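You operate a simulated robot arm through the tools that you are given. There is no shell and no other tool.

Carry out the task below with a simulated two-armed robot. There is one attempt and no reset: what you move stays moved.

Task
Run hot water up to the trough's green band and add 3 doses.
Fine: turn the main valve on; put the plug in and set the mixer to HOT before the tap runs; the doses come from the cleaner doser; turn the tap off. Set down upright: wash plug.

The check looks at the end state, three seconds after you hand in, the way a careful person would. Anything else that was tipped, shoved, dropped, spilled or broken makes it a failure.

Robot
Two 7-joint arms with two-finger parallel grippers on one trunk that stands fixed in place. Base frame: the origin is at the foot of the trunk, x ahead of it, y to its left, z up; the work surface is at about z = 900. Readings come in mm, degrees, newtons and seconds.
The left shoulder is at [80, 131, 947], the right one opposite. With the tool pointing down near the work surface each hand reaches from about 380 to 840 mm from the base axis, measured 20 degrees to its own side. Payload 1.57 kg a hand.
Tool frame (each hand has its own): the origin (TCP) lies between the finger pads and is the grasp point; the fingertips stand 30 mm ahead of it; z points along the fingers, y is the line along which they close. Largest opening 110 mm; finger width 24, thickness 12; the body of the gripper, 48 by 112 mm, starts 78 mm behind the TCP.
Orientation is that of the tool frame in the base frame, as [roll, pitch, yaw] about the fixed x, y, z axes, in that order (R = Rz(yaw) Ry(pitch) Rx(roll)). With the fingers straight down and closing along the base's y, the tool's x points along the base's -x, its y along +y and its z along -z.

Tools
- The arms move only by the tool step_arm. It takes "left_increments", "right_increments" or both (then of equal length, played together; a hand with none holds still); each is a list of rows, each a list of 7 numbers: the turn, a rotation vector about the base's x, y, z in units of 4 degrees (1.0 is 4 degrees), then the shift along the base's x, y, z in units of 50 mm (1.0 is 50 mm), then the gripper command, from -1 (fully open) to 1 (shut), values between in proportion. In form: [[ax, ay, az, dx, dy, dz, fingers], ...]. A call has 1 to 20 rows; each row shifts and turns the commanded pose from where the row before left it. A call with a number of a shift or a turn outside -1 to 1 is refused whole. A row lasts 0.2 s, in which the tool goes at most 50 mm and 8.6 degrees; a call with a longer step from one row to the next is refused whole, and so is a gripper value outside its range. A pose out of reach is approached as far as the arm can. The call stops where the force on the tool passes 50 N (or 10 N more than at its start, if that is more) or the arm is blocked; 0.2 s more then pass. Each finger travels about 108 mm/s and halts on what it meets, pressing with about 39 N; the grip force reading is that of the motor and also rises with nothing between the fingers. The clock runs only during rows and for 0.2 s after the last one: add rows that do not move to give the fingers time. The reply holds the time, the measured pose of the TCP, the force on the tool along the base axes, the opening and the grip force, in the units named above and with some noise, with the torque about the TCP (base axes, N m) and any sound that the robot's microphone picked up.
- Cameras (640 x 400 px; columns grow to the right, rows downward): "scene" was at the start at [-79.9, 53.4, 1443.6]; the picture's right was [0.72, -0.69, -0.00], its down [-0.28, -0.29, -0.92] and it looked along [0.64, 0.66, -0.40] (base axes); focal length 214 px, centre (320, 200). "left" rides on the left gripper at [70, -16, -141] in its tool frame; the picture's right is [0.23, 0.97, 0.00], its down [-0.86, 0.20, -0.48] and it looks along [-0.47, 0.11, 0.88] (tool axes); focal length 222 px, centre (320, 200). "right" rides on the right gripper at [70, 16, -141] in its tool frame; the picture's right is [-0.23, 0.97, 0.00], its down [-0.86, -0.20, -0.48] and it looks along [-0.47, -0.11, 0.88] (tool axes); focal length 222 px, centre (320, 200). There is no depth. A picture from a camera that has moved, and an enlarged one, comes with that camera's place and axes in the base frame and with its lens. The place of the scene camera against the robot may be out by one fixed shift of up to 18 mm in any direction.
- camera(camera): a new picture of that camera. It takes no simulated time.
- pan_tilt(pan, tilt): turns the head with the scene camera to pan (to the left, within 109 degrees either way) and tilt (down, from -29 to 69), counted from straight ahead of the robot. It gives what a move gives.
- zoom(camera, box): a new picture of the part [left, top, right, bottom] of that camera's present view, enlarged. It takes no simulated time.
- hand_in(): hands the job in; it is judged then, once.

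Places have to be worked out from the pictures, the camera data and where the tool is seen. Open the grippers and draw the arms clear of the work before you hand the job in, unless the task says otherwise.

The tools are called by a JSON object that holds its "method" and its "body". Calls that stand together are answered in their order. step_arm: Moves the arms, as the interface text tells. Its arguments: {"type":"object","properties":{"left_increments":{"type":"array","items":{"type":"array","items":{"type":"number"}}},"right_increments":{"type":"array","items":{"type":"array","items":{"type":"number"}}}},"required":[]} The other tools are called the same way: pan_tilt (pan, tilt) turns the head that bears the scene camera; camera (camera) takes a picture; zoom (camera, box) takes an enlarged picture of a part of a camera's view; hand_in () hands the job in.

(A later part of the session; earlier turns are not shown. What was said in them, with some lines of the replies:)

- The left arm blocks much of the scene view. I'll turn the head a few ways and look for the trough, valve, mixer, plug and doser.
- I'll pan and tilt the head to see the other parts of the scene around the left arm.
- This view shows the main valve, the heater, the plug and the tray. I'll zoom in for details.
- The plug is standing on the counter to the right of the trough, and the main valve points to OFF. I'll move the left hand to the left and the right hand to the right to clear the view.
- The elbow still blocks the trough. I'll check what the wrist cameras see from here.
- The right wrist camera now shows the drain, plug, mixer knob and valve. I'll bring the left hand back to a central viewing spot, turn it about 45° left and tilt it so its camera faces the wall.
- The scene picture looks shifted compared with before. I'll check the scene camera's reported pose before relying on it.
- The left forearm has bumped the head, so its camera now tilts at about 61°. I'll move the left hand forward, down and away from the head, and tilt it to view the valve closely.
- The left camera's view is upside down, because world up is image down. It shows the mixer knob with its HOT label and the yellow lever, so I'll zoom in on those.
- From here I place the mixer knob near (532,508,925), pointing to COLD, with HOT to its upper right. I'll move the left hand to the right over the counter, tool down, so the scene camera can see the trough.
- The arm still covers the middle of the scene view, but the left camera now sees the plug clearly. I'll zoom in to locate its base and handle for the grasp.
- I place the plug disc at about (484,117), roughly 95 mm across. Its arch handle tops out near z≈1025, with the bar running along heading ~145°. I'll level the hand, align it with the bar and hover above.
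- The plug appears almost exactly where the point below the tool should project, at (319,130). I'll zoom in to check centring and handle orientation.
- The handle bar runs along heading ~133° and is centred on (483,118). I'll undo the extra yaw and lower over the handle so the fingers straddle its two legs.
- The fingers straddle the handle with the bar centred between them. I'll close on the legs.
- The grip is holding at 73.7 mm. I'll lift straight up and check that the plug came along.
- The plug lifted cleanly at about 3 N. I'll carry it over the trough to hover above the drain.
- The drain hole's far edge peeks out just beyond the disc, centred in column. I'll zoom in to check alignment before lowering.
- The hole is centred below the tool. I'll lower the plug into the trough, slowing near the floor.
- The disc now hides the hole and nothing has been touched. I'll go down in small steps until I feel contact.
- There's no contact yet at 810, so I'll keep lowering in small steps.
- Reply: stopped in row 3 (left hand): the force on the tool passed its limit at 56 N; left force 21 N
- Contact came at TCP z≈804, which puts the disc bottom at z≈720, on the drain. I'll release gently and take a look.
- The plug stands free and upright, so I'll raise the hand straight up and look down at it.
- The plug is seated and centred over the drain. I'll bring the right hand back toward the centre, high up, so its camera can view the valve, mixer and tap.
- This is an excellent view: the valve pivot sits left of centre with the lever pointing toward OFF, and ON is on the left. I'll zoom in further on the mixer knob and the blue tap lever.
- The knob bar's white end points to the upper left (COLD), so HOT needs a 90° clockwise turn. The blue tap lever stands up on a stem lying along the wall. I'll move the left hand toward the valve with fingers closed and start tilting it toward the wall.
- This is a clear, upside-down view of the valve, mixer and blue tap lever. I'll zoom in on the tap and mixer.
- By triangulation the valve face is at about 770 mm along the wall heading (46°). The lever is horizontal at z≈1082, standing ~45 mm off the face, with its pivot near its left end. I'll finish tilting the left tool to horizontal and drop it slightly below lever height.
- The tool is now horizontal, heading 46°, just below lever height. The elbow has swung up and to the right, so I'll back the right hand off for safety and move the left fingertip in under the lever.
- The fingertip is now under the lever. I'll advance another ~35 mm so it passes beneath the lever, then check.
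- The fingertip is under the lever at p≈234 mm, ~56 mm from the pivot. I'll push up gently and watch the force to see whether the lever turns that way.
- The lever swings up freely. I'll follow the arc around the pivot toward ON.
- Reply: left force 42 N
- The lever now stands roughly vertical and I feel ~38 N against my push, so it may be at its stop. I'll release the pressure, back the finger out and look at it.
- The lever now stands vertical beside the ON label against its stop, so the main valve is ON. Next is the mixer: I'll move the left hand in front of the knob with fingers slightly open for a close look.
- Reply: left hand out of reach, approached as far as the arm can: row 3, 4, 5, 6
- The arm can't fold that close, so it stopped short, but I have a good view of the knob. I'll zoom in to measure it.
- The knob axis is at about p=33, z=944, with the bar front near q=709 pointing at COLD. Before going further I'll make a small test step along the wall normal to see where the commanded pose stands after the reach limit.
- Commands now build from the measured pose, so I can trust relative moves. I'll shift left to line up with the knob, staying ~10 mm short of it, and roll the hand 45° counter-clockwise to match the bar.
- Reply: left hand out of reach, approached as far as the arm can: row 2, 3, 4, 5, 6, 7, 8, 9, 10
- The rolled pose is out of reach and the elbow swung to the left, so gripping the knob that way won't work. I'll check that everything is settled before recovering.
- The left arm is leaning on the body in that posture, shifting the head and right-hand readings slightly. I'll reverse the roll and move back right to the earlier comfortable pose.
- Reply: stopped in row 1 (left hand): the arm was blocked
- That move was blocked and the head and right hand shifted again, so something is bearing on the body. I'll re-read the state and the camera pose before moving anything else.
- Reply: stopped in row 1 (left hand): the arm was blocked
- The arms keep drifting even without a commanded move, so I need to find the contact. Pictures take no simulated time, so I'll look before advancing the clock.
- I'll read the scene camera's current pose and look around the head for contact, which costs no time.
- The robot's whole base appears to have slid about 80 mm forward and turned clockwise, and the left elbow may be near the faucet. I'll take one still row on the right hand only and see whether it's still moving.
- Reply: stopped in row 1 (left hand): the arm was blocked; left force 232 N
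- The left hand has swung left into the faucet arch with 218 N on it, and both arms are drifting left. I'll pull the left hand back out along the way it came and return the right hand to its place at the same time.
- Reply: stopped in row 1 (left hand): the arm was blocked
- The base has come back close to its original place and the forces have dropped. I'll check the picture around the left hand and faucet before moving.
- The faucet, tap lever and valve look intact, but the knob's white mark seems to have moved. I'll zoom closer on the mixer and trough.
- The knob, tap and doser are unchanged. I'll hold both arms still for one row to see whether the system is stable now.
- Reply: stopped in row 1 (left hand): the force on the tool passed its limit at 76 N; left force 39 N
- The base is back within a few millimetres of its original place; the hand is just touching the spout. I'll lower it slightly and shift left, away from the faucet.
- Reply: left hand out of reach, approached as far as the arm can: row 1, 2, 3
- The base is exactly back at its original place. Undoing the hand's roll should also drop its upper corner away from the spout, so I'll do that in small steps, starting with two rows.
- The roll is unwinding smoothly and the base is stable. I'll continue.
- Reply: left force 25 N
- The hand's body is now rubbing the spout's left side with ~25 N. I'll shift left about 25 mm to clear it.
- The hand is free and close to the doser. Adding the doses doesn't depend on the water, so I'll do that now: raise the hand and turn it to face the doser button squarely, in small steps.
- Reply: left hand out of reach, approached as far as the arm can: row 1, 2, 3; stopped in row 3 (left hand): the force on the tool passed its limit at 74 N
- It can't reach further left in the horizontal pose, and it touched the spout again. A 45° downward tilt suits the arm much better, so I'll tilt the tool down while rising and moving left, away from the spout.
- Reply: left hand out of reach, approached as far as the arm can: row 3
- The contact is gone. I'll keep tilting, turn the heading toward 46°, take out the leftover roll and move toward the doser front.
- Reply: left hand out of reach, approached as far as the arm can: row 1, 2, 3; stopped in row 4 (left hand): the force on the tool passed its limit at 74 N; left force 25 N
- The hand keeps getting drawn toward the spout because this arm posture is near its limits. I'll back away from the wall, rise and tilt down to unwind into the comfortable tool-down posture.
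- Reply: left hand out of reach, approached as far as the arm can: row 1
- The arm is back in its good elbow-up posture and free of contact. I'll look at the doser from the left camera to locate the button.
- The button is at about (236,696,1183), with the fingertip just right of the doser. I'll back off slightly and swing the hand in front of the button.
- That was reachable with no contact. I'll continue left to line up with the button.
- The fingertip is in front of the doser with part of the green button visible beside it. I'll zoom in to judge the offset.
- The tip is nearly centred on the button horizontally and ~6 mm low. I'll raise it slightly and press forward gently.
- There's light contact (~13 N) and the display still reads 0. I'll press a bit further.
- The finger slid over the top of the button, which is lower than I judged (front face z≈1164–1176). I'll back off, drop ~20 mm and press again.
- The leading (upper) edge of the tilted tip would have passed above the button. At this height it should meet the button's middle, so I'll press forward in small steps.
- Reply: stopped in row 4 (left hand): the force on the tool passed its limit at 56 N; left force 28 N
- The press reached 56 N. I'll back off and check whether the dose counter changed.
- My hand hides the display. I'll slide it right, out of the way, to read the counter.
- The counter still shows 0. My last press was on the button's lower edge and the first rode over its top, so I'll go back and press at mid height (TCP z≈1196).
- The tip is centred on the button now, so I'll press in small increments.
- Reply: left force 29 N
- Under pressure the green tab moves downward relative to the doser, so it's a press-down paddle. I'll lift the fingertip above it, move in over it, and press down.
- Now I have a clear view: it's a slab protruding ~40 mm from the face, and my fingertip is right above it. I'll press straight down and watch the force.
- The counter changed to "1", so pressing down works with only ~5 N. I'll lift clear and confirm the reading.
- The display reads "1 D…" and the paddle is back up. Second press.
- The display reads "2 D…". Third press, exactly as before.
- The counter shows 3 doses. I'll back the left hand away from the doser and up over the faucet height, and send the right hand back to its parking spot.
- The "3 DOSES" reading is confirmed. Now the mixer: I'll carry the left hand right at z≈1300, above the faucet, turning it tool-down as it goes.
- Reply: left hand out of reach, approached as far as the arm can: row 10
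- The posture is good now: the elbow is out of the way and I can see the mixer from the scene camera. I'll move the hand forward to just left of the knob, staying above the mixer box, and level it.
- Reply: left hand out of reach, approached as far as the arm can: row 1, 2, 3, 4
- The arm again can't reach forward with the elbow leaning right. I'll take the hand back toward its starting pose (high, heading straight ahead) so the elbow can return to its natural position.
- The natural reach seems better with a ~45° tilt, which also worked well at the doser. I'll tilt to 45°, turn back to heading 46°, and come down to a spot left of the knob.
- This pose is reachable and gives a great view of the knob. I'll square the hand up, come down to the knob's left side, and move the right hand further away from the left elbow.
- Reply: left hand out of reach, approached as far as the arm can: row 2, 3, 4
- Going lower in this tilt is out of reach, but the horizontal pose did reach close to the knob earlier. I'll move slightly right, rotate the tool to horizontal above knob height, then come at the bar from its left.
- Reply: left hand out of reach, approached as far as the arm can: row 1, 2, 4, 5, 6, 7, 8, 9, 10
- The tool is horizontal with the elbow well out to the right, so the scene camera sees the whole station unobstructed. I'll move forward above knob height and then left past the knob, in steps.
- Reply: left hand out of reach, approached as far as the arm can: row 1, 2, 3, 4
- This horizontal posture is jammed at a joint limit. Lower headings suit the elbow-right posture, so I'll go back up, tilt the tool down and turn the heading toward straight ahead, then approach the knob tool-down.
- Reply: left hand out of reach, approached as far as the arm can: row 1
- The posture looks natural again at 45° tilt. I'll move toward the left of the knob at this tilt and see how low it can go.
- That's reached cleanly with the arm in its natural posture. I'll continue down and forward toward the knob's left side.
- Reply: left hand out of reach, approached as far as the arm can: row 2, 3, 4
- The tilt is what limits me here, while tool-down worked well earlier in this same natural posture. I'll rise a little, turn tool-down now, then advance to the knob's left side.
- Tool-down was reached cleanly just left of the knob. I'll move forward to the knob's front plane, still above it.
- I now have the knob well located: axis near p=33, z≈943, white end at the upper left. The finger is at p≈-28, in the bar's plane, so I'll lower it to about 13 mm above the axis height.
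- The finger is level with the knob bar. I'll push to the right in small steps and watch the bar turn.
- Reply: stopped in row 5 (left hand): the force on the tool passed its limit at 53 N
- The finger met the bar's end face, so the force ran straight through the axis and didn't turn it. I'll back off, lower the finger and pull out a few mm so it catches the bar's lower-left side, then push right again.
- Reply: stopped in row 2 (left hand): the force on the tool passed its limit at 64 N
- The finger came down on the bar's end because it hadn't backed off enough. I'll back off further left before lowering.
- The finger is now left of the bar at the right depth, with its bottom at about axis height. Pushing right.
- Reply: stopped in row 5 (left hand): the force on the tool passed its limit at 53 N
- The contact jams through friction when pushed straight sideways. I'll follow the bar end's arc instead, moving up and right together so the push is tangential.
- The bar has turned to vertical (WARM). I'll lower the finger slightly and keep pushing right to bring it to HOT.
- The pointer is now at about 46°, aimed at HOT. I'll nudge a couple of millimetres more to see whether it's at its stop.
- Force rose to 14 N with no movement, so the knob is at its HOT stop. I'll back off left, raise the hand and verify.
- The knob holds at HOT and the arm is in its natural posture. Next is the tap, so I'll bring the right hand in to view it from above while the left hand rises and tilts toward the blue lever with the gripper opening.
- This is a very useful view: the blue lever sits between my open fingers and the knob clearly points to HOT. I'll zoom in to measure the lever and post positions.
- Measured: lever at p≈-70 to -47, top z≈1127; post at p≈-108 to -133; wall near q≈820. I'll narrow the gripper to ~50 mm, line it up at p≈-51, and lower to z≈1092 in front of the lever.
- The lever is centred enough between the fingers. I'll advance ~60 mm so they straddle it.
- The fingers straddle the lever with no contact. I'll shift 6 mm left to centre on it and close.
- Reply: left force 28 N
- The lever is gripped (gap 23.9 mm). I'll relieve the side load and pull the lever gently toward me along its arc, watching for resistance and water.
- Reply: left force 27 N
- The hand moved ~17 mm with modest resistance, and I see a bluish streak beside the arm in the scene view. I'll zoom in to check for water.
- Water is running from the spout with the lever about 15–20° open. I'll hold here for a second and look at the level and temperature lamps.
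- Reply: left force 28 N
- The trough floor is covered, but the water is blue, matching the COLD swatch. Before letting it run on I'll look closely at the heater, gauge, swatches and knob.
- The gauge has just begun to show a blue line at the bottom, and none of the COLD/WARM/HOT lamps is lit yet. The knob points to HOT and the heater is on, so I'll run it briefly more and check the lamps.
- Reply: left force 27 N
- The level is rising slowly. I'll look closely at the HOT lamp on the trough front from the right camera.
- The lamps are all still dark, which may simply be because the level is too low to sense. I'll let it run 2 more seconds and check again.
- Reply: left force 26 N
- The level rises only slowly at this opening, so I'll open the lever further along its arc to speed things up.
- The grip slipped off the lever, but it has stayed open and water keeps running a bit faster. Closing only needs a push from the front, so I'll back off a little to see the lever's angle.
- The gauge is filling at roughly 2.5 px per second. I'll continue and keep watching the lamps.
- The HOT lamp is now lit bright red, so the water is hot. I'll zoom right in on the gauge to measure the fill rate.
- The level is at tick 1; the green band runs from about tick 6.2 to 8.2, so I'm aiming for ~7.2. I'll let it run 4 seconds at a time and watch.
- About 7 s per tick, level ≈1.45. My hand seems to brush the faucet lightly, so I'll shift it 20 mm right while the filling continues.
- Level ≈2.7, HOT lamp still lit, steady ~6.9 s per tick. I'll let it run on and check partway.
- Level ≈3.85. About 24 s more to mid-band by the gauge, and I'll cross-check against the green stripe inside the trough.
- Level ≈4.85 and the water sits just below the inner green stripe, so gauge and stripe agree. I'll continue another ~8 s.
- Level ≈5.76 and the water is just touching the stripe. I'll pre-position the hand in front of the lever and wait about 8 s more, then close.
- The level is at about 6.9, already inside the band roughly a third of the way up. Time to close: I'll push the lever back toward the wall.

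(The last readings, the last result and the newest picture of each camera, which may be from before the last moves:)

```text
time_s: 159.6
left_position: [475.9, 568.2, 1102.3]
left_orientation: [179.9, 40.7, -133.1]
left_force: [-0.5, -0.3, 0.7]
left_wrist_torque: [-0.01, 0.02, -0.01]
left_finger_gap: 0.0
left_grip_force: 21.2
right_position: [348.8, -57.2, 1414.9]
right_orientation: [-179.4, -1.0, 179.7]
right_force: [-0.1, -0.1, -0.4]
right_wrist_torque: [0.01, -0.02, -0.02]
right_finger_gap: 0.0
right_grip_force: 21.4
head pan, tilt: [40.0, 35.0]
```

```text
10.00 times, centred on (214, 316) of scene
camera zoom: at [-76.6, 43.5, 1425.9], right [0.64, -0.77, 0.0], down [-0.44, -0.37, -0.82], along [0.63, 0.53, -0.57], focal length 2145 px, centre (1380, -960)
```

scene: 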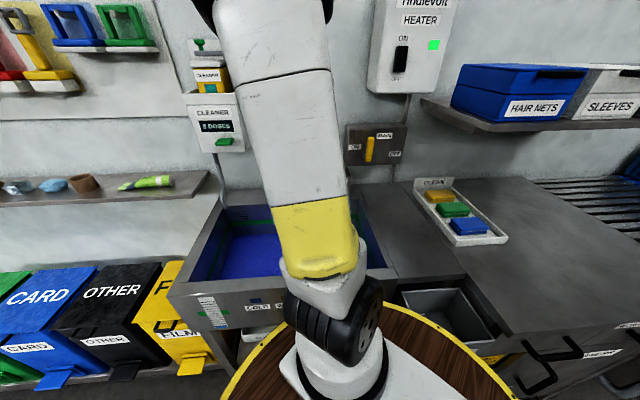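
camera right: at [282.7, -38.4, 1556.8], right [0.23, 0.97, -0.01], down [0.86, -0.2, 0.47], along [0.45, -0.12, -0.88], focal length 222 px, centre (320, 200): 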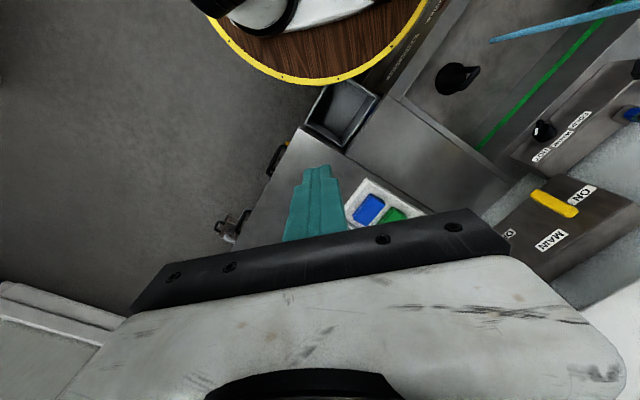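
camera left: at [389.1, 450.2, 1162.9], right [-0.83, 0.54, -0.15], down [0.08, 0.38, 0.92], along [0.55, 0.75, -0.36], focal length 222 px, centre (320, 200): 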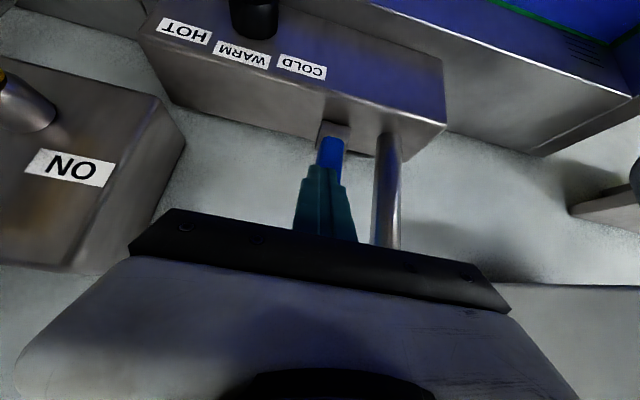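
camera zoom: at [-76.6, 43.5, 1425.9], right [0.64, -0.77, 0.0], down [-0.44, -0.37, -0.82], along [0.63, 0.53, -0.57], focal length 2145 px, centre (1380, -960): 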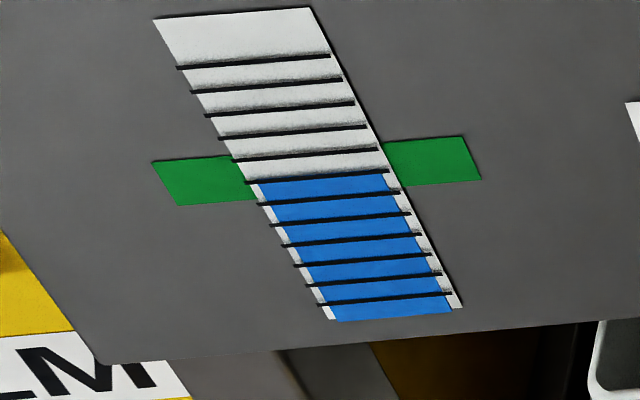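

The stream has stopped and the level holds at about 6.9, inside the band. I'll push gently a few mm more to make sure the lever is fully at its off stop.

{"method": "step_arm", "body": {"left_increments": [[0, 0, 0, 0.05, 0.052, 0, 1], [0, 0, 0, 0.05, 0.052, 0, 1], [0, 0, 0, 0, 0, 0, 1]]}}

{"method": "zoom", "body": {"camera": "right", "box": [560, 70, 640, 170]}}

```text
time_s: 160.4
left_position: [479.6, 571.7, 1102.2]
left_orientation: [179.9, 40.7, -132.9]
left_force: [-13.2, -17.3, 7.6]
left_wrist_torque: [-0.09, 0.07, -0.05]
left_finger_gap: 0.0
left_grip_force: 21.2
right_position: [349.5, -59.4, 1414.2]
right_orientation: [-179.4, -0.9, 179.7]
right_force: [-0.3, 0.1, 0.8]
right_wrist_torque: [-0.01, -0.01, -0.02]
right_finger_gap: 0.3
right_grip_force: 21.3
head pan, tilt: [40.0, 35.0]
```

```text
4.00 times, centred on (600, 120) of right
camera zoom: at [282.5, -40.6, 1556.8], right [0.23, 0.97, -0.01], down [0.86, -0.2, 0.47], along [0.45, -0.12, -0.88], focal length 888 px, centre (-800, 520)
```

zoom: 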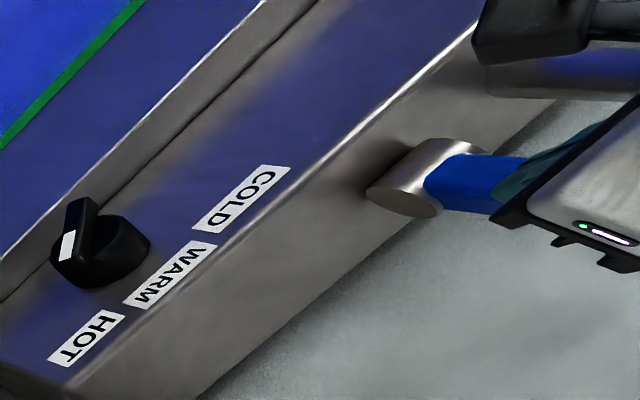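

The lever is firmly at its stop (22 N), upright as it was originally. I'll retreat the left hand back and up.

{"method": "step_arm", "body": {"left_increments": [[0, 0, 0, -0.25, -0.26, 0, 1], [0, 0, 0, -0.4, -0.41, 0.1, 1], [0, 0, 0, -0.3, -0.5, 0.3, 1], [0, 0, 0, 0.1, -0.6, 0.5, 1], [0, 0, 0, 0.1, -0.6, 0.5, 0], [0, 0, 0, 0.1, -0.6, 0.5, -1], [0, 0, 0, 0, 0, 0, -1]]}}

{"method": "camera", "body": {"camera": "scene"}}

{"method": "zoom", "body": {"camera": "scene", "box": [194, 296, 234, 336]}}

{"method": "zoom", "body": {"camera": "right", "box": [380, 0, 640, 240]}}

{"method": "camera", "body": {"camera": "left"}}

```text
time_s: 162.0
left_position: [447.6, 424.5, 1197.4]
left_orientation: [180.0, 40.7, -132.9]
left_force: [0.3, -0.3, 0.1]
left_wrist_torque: [-0.03, -0.01, 0.02]
left_finger_gap: 110.0
left_grip_force: 0.2
right_position: [350.4, -58.0, 1414.8]
right_orientation: [-179.5, -1.0, 179.6]
right_force: [0.3, 0.1, 0.1]
right_wrist_torque: [0.0, 0.0, -0.02]
right_finger_gap: 0.0
right_grip_force: 21.1
head pan, tilt: [40.0, 35.0]
```

```text
taken
```

scene: 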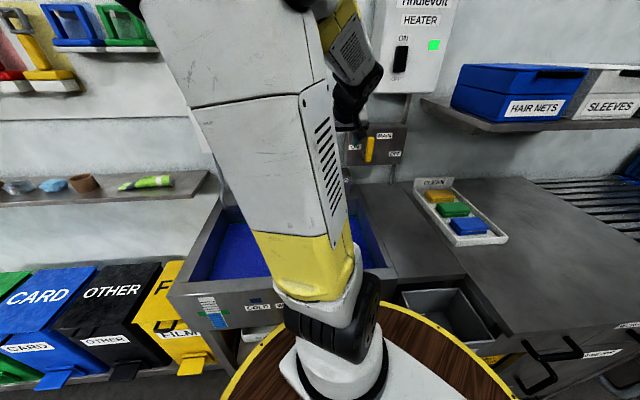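

```text
10.00 times, centred on (214, 316) of scene
camera zoom: at [-76.6, 43.4, 1425.9], right [0.64, -0.77, 0.0], down [-0.44, -0.37, -0.82], along [0.63, 0.53, -0.57], focal length 2145 px, centre (1380, -960)
```

zoom: 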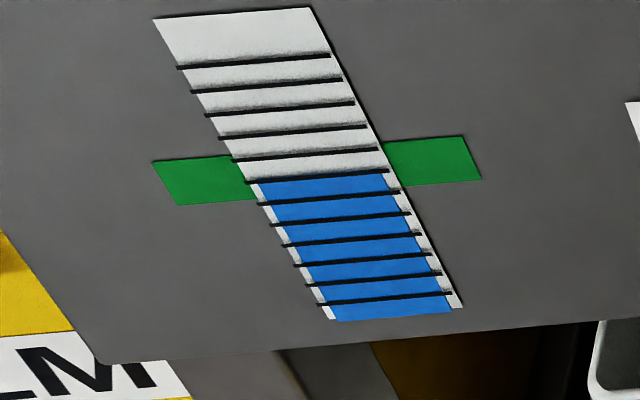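

```text
1.67 times, centred on (510, 120) of right
camera zoom: at [283.5, -39.4, 1556.7], right [0.23, 0.97, -0.01], down [0.86, -0.2, 0.47], along [0.45, -0.12, -0.88], focal length 370 px, centre (3, 333)
```

zoom: 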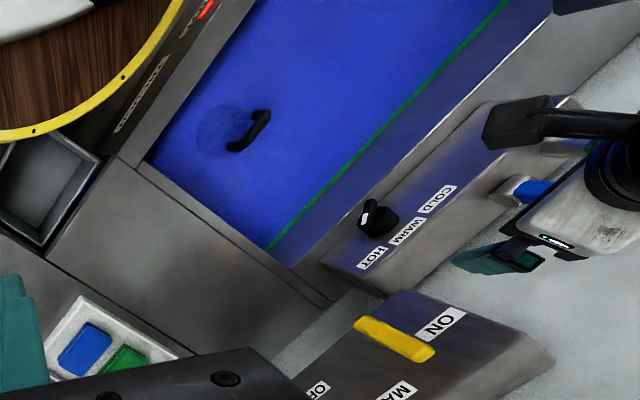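

```text
taken
camera left: at [361.7, 307.1, 1258.3], right [-0.83, 0.54, -0.15], down [0.08, 0.38, 0.92], along [0.55, 0.75, -0.36], focal length 222 px, centre (320, 200)
```

left: 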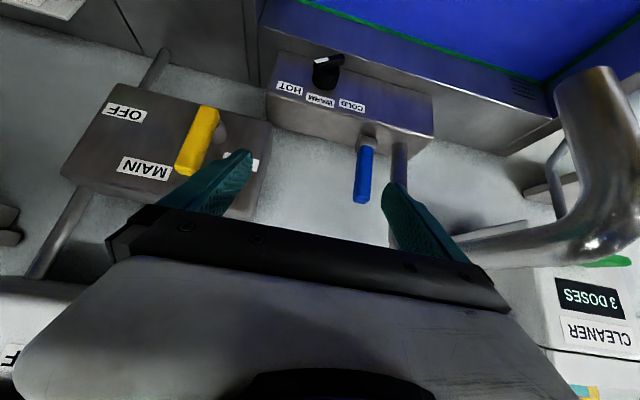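

Everything reads right: 3 doses, HOT lamp lit, lever up, valve ON, knob at HOT, level in the band. I'll withdraw the left arm up and back, and open and move the right hand away.

{"method": "step_arm", "body": {"left_increments": [[0, 0, 0, 0, -0.1, 0.8, -1], [0, 0, 0, 0, -0.1, 0.8, -1], [-0.9, 0.87, 0, -0.2, -0.2, 0.2, -1], [-0.9, 0.87, 0, -0.2, -0.2, 0.2, -1], [-0.9, 0.87, 0, -0.2, -0.2, 0.2, -1], [-0.9, 0.87, 0, -0.2, -0.2, 0.2, -1], [0, 0, 0, 0, 0, 0, -1]], "right_increments": [[0, 0, 0, 0, -0.6, 0, 0], [0, 0, 0, 0, -0.6, 0, -1], [0, 0, 0, 0, -0.6, 0, -1], [0, 0, 0, 0, -0.6, 0, -1], [0, 0, 0, 0, -0.6, 0, -1], [0, 0, 0, 0, 0, 0, -1], [0, 0, 0, 0, 0, 0, -1]]}}

{"method": "camera", "body": {"camera": "scene"}}

{"method": "camera", "body": {"camera": "left"}}

```text
time_s: 163.6
left_position: [408.3, 374.2, 1318.0]
left_orientation: [179.5, 20.5, -133.2]
left_force: [-0.1, 0.0, 1.4]
left_wrist_torque: [0.0, -0.01, 0.0]
left_finger_gap: 109.8
left_grip_force: 0.1
right_position: [350.6, -209.7, 1414.1]
right_orientation: [-179.4, -1.0, 179.7]
right_force: [0.5, 0.2, 0.5]
right_wrist_torque: [0.01, 0.0, -0.01]
right_finger_gap: 109.9
right_grip_force: 0.1
head pan, tilt: [40.0, 35.0]
```

```text
taken
```

scene: 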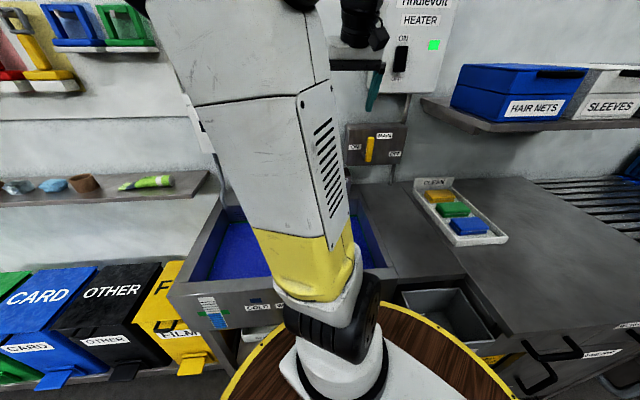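

```text
taken
camera left: at [342.2, 278.2, 1424.5], right [-0.86, 0.51, -0.07], down [0.29, 0.59, 0.75], along [0.42, 0.62, -0.66], focal length 222 px, centre (320, 200)
```

left: 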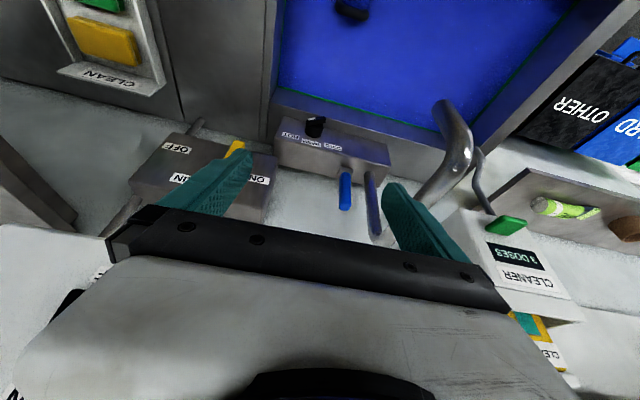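

Both arms are clear with grippers open. I'll wait 3 seconds to check that the level holds and nothing drips, and look over the whole station once more.

{"method": "step_arm", "body": {"left_increments": [[0, 0, 0, 0, 0, 0, -1], [0, 0, 0, 0, 0, 0, -1], [0, 0, 0, 0, 0, 0, -1], [0, 0, 0, 0, 0, 0, -1], [0, 0, 0, 0, 0, 0, -1], [0, 0, 0, 0, 0, 0, -1], [0, 0, 0, 0, 0, 0, -1], [0, 0, 0, 0, 0, 0, -1], [0, 0, 0, 0, 0, 0, -1], [0, 0, 0, 0, 0, 0, -1], [0, 0, 0, 0, 0, 0, -1], [0, 0, 0, 0, 0, 0, -1], [0, 0, 0, 0, 0, 0, -1], [0, 0, 0, 0, 0, 0, -1]]}}

{"method": "zoom", "body": {"camera": "scene", "box": [194, 296, 234, 336]}}

{"method": "zoom", "body": {"camera": "left", "box": [120, 60, 420, 240]}}

{"method": "zoom", "body": {"camera": "left", "box": [380, 60, 640, 380]}}

{"method": "camera", "body": {"camera": "right"}}

```text
time_s: 166.6
left_position: [408.8, 375.4, 1316.8]
left_orientation: [179.6, 20.8, -133.1]
left_force: [0.4, 0.4, -0.6]
left_wrist_torque: [0.01, 0.0, 0.0]
left_finger_gap: 110.2
left_grip_force: 0.0
right_position: [350.5, -208.1, 1413.6]
right_orientation: [-179.4, -1.0, 179.7]
right_force: [-0.1, 0.6, 0.2]
right_wrist_torque: [0.01, -0.03, 0.02]
right_finger_gap: 109.9
right_grip_force: 0.1
head pan, tilt: [40.0, 35.0]
```

```text
10.00 times, centred on (214, 316) of scene
camera zoom: at [-76.6, 43.4, 1425.9], right [0.64, -0.77, 0.0], down [-0.44, -0.37, -0.82], along [0.63, 0.53, -0.57], focal length 2145 px, centre (1380, -960)
```

zoom: 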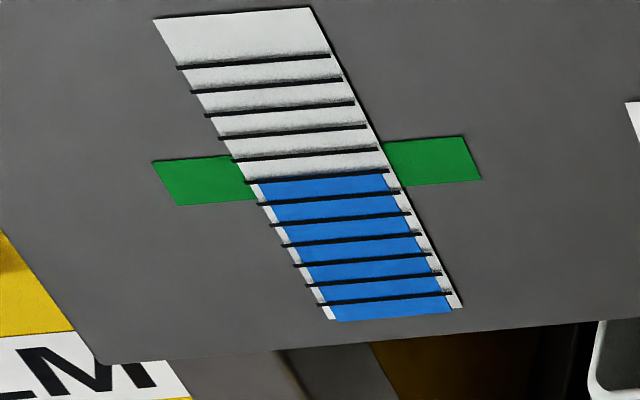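

```text
2.13 times, centred on (270, 150) of left
camera zoom: at [342.2, 278.3, 1424.3], right [-0.86, 0.51, -0.07], down [0.29, 0.59, 0.75], along [0.43, 0.62, -0.66], focal length 474 px, centre (427, 307)
```

zoom: 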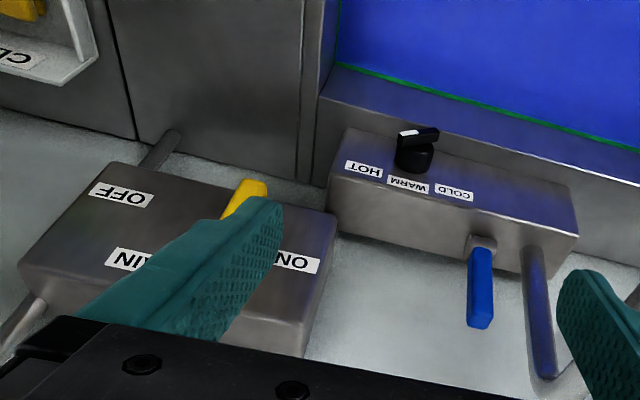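

```text
1.25 times, centred on (510, 220) of left
camera zoom: at [342.2, 278.3, 1424.3], right [-0.86, 0.51, -0.07], down [0.29, 0.59, 0.75], along [0.43, 0.62, -0.66], focal length 278 px, centre (82, 175)
```

zoom: 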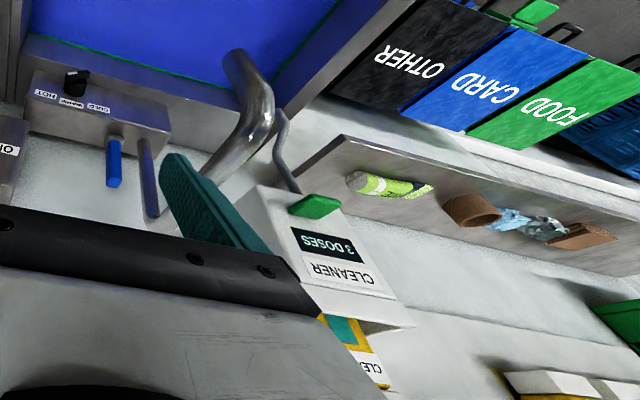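

```text
taken
camera right: at [284.1, -190.5, 1555.5], right [0.23, 0.97, -0.01], down [0.86, -0.2, 0.47], along [0.45, -0.12, -0.88], focal length 222 px, centre (320, 200)
```

right: 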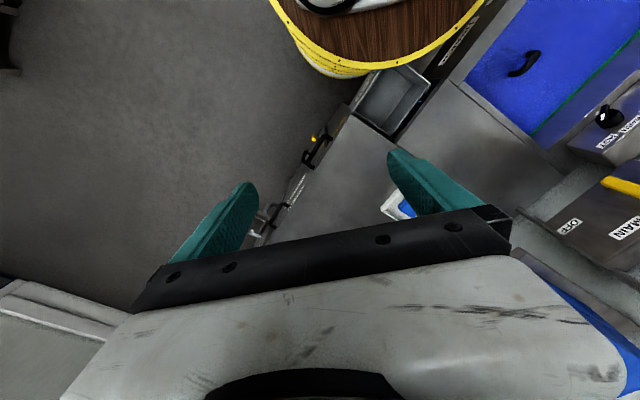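

The level is steady inside the green band, the tap is off with no stream, and the plug is upright in the drain. The main valve is ON, the mixer at HOT with its lamp lit, the doser reads 3, and nothing else looks disturbed. Both grippers are open and clear, so I'm handing in.

{"method": "hand_in", "body": {}}

```text
The job is handed in.
```

The job is handed in: the trough holds hot water inside the green band, with 3 doses added from the cleaner doser. The result of the check hasn't come back.

State at hand-in:
- **Main valve:** ON, with the lever upright against its stop.
- **Plug:** upright and centred over the drain. The level held steady for several seconds, so it isn't leaking.
- **Mixer:** at its HOT stop, set before the tap ran, and the HOT lamp on the trough is lit.
- **Level:** about a third of the way up the green band, by both the gauge and the stripe inside the trough.
- **Tap:** off, with the lever back at its stop and no stream.
- **Doser:** reads 3 DOSES. I added them before the water ran.
- **Arms:** both grippers are open and drawn clear.

**Faucet contact:** while I was setting up for the mixer, the left arm went out of reach and swung left. It hit the faucet with 218 N and pushed the robot's body about 80 mm out of place before it came back. The faucet, tap lever, mixer and doser looked undamaged in every picture afterwards, and the faucet worked normally. I also touched the spout a few more times, up to about 76 N, while freeing the hand. If the check counts that contact as a shove, that is where it would fail.
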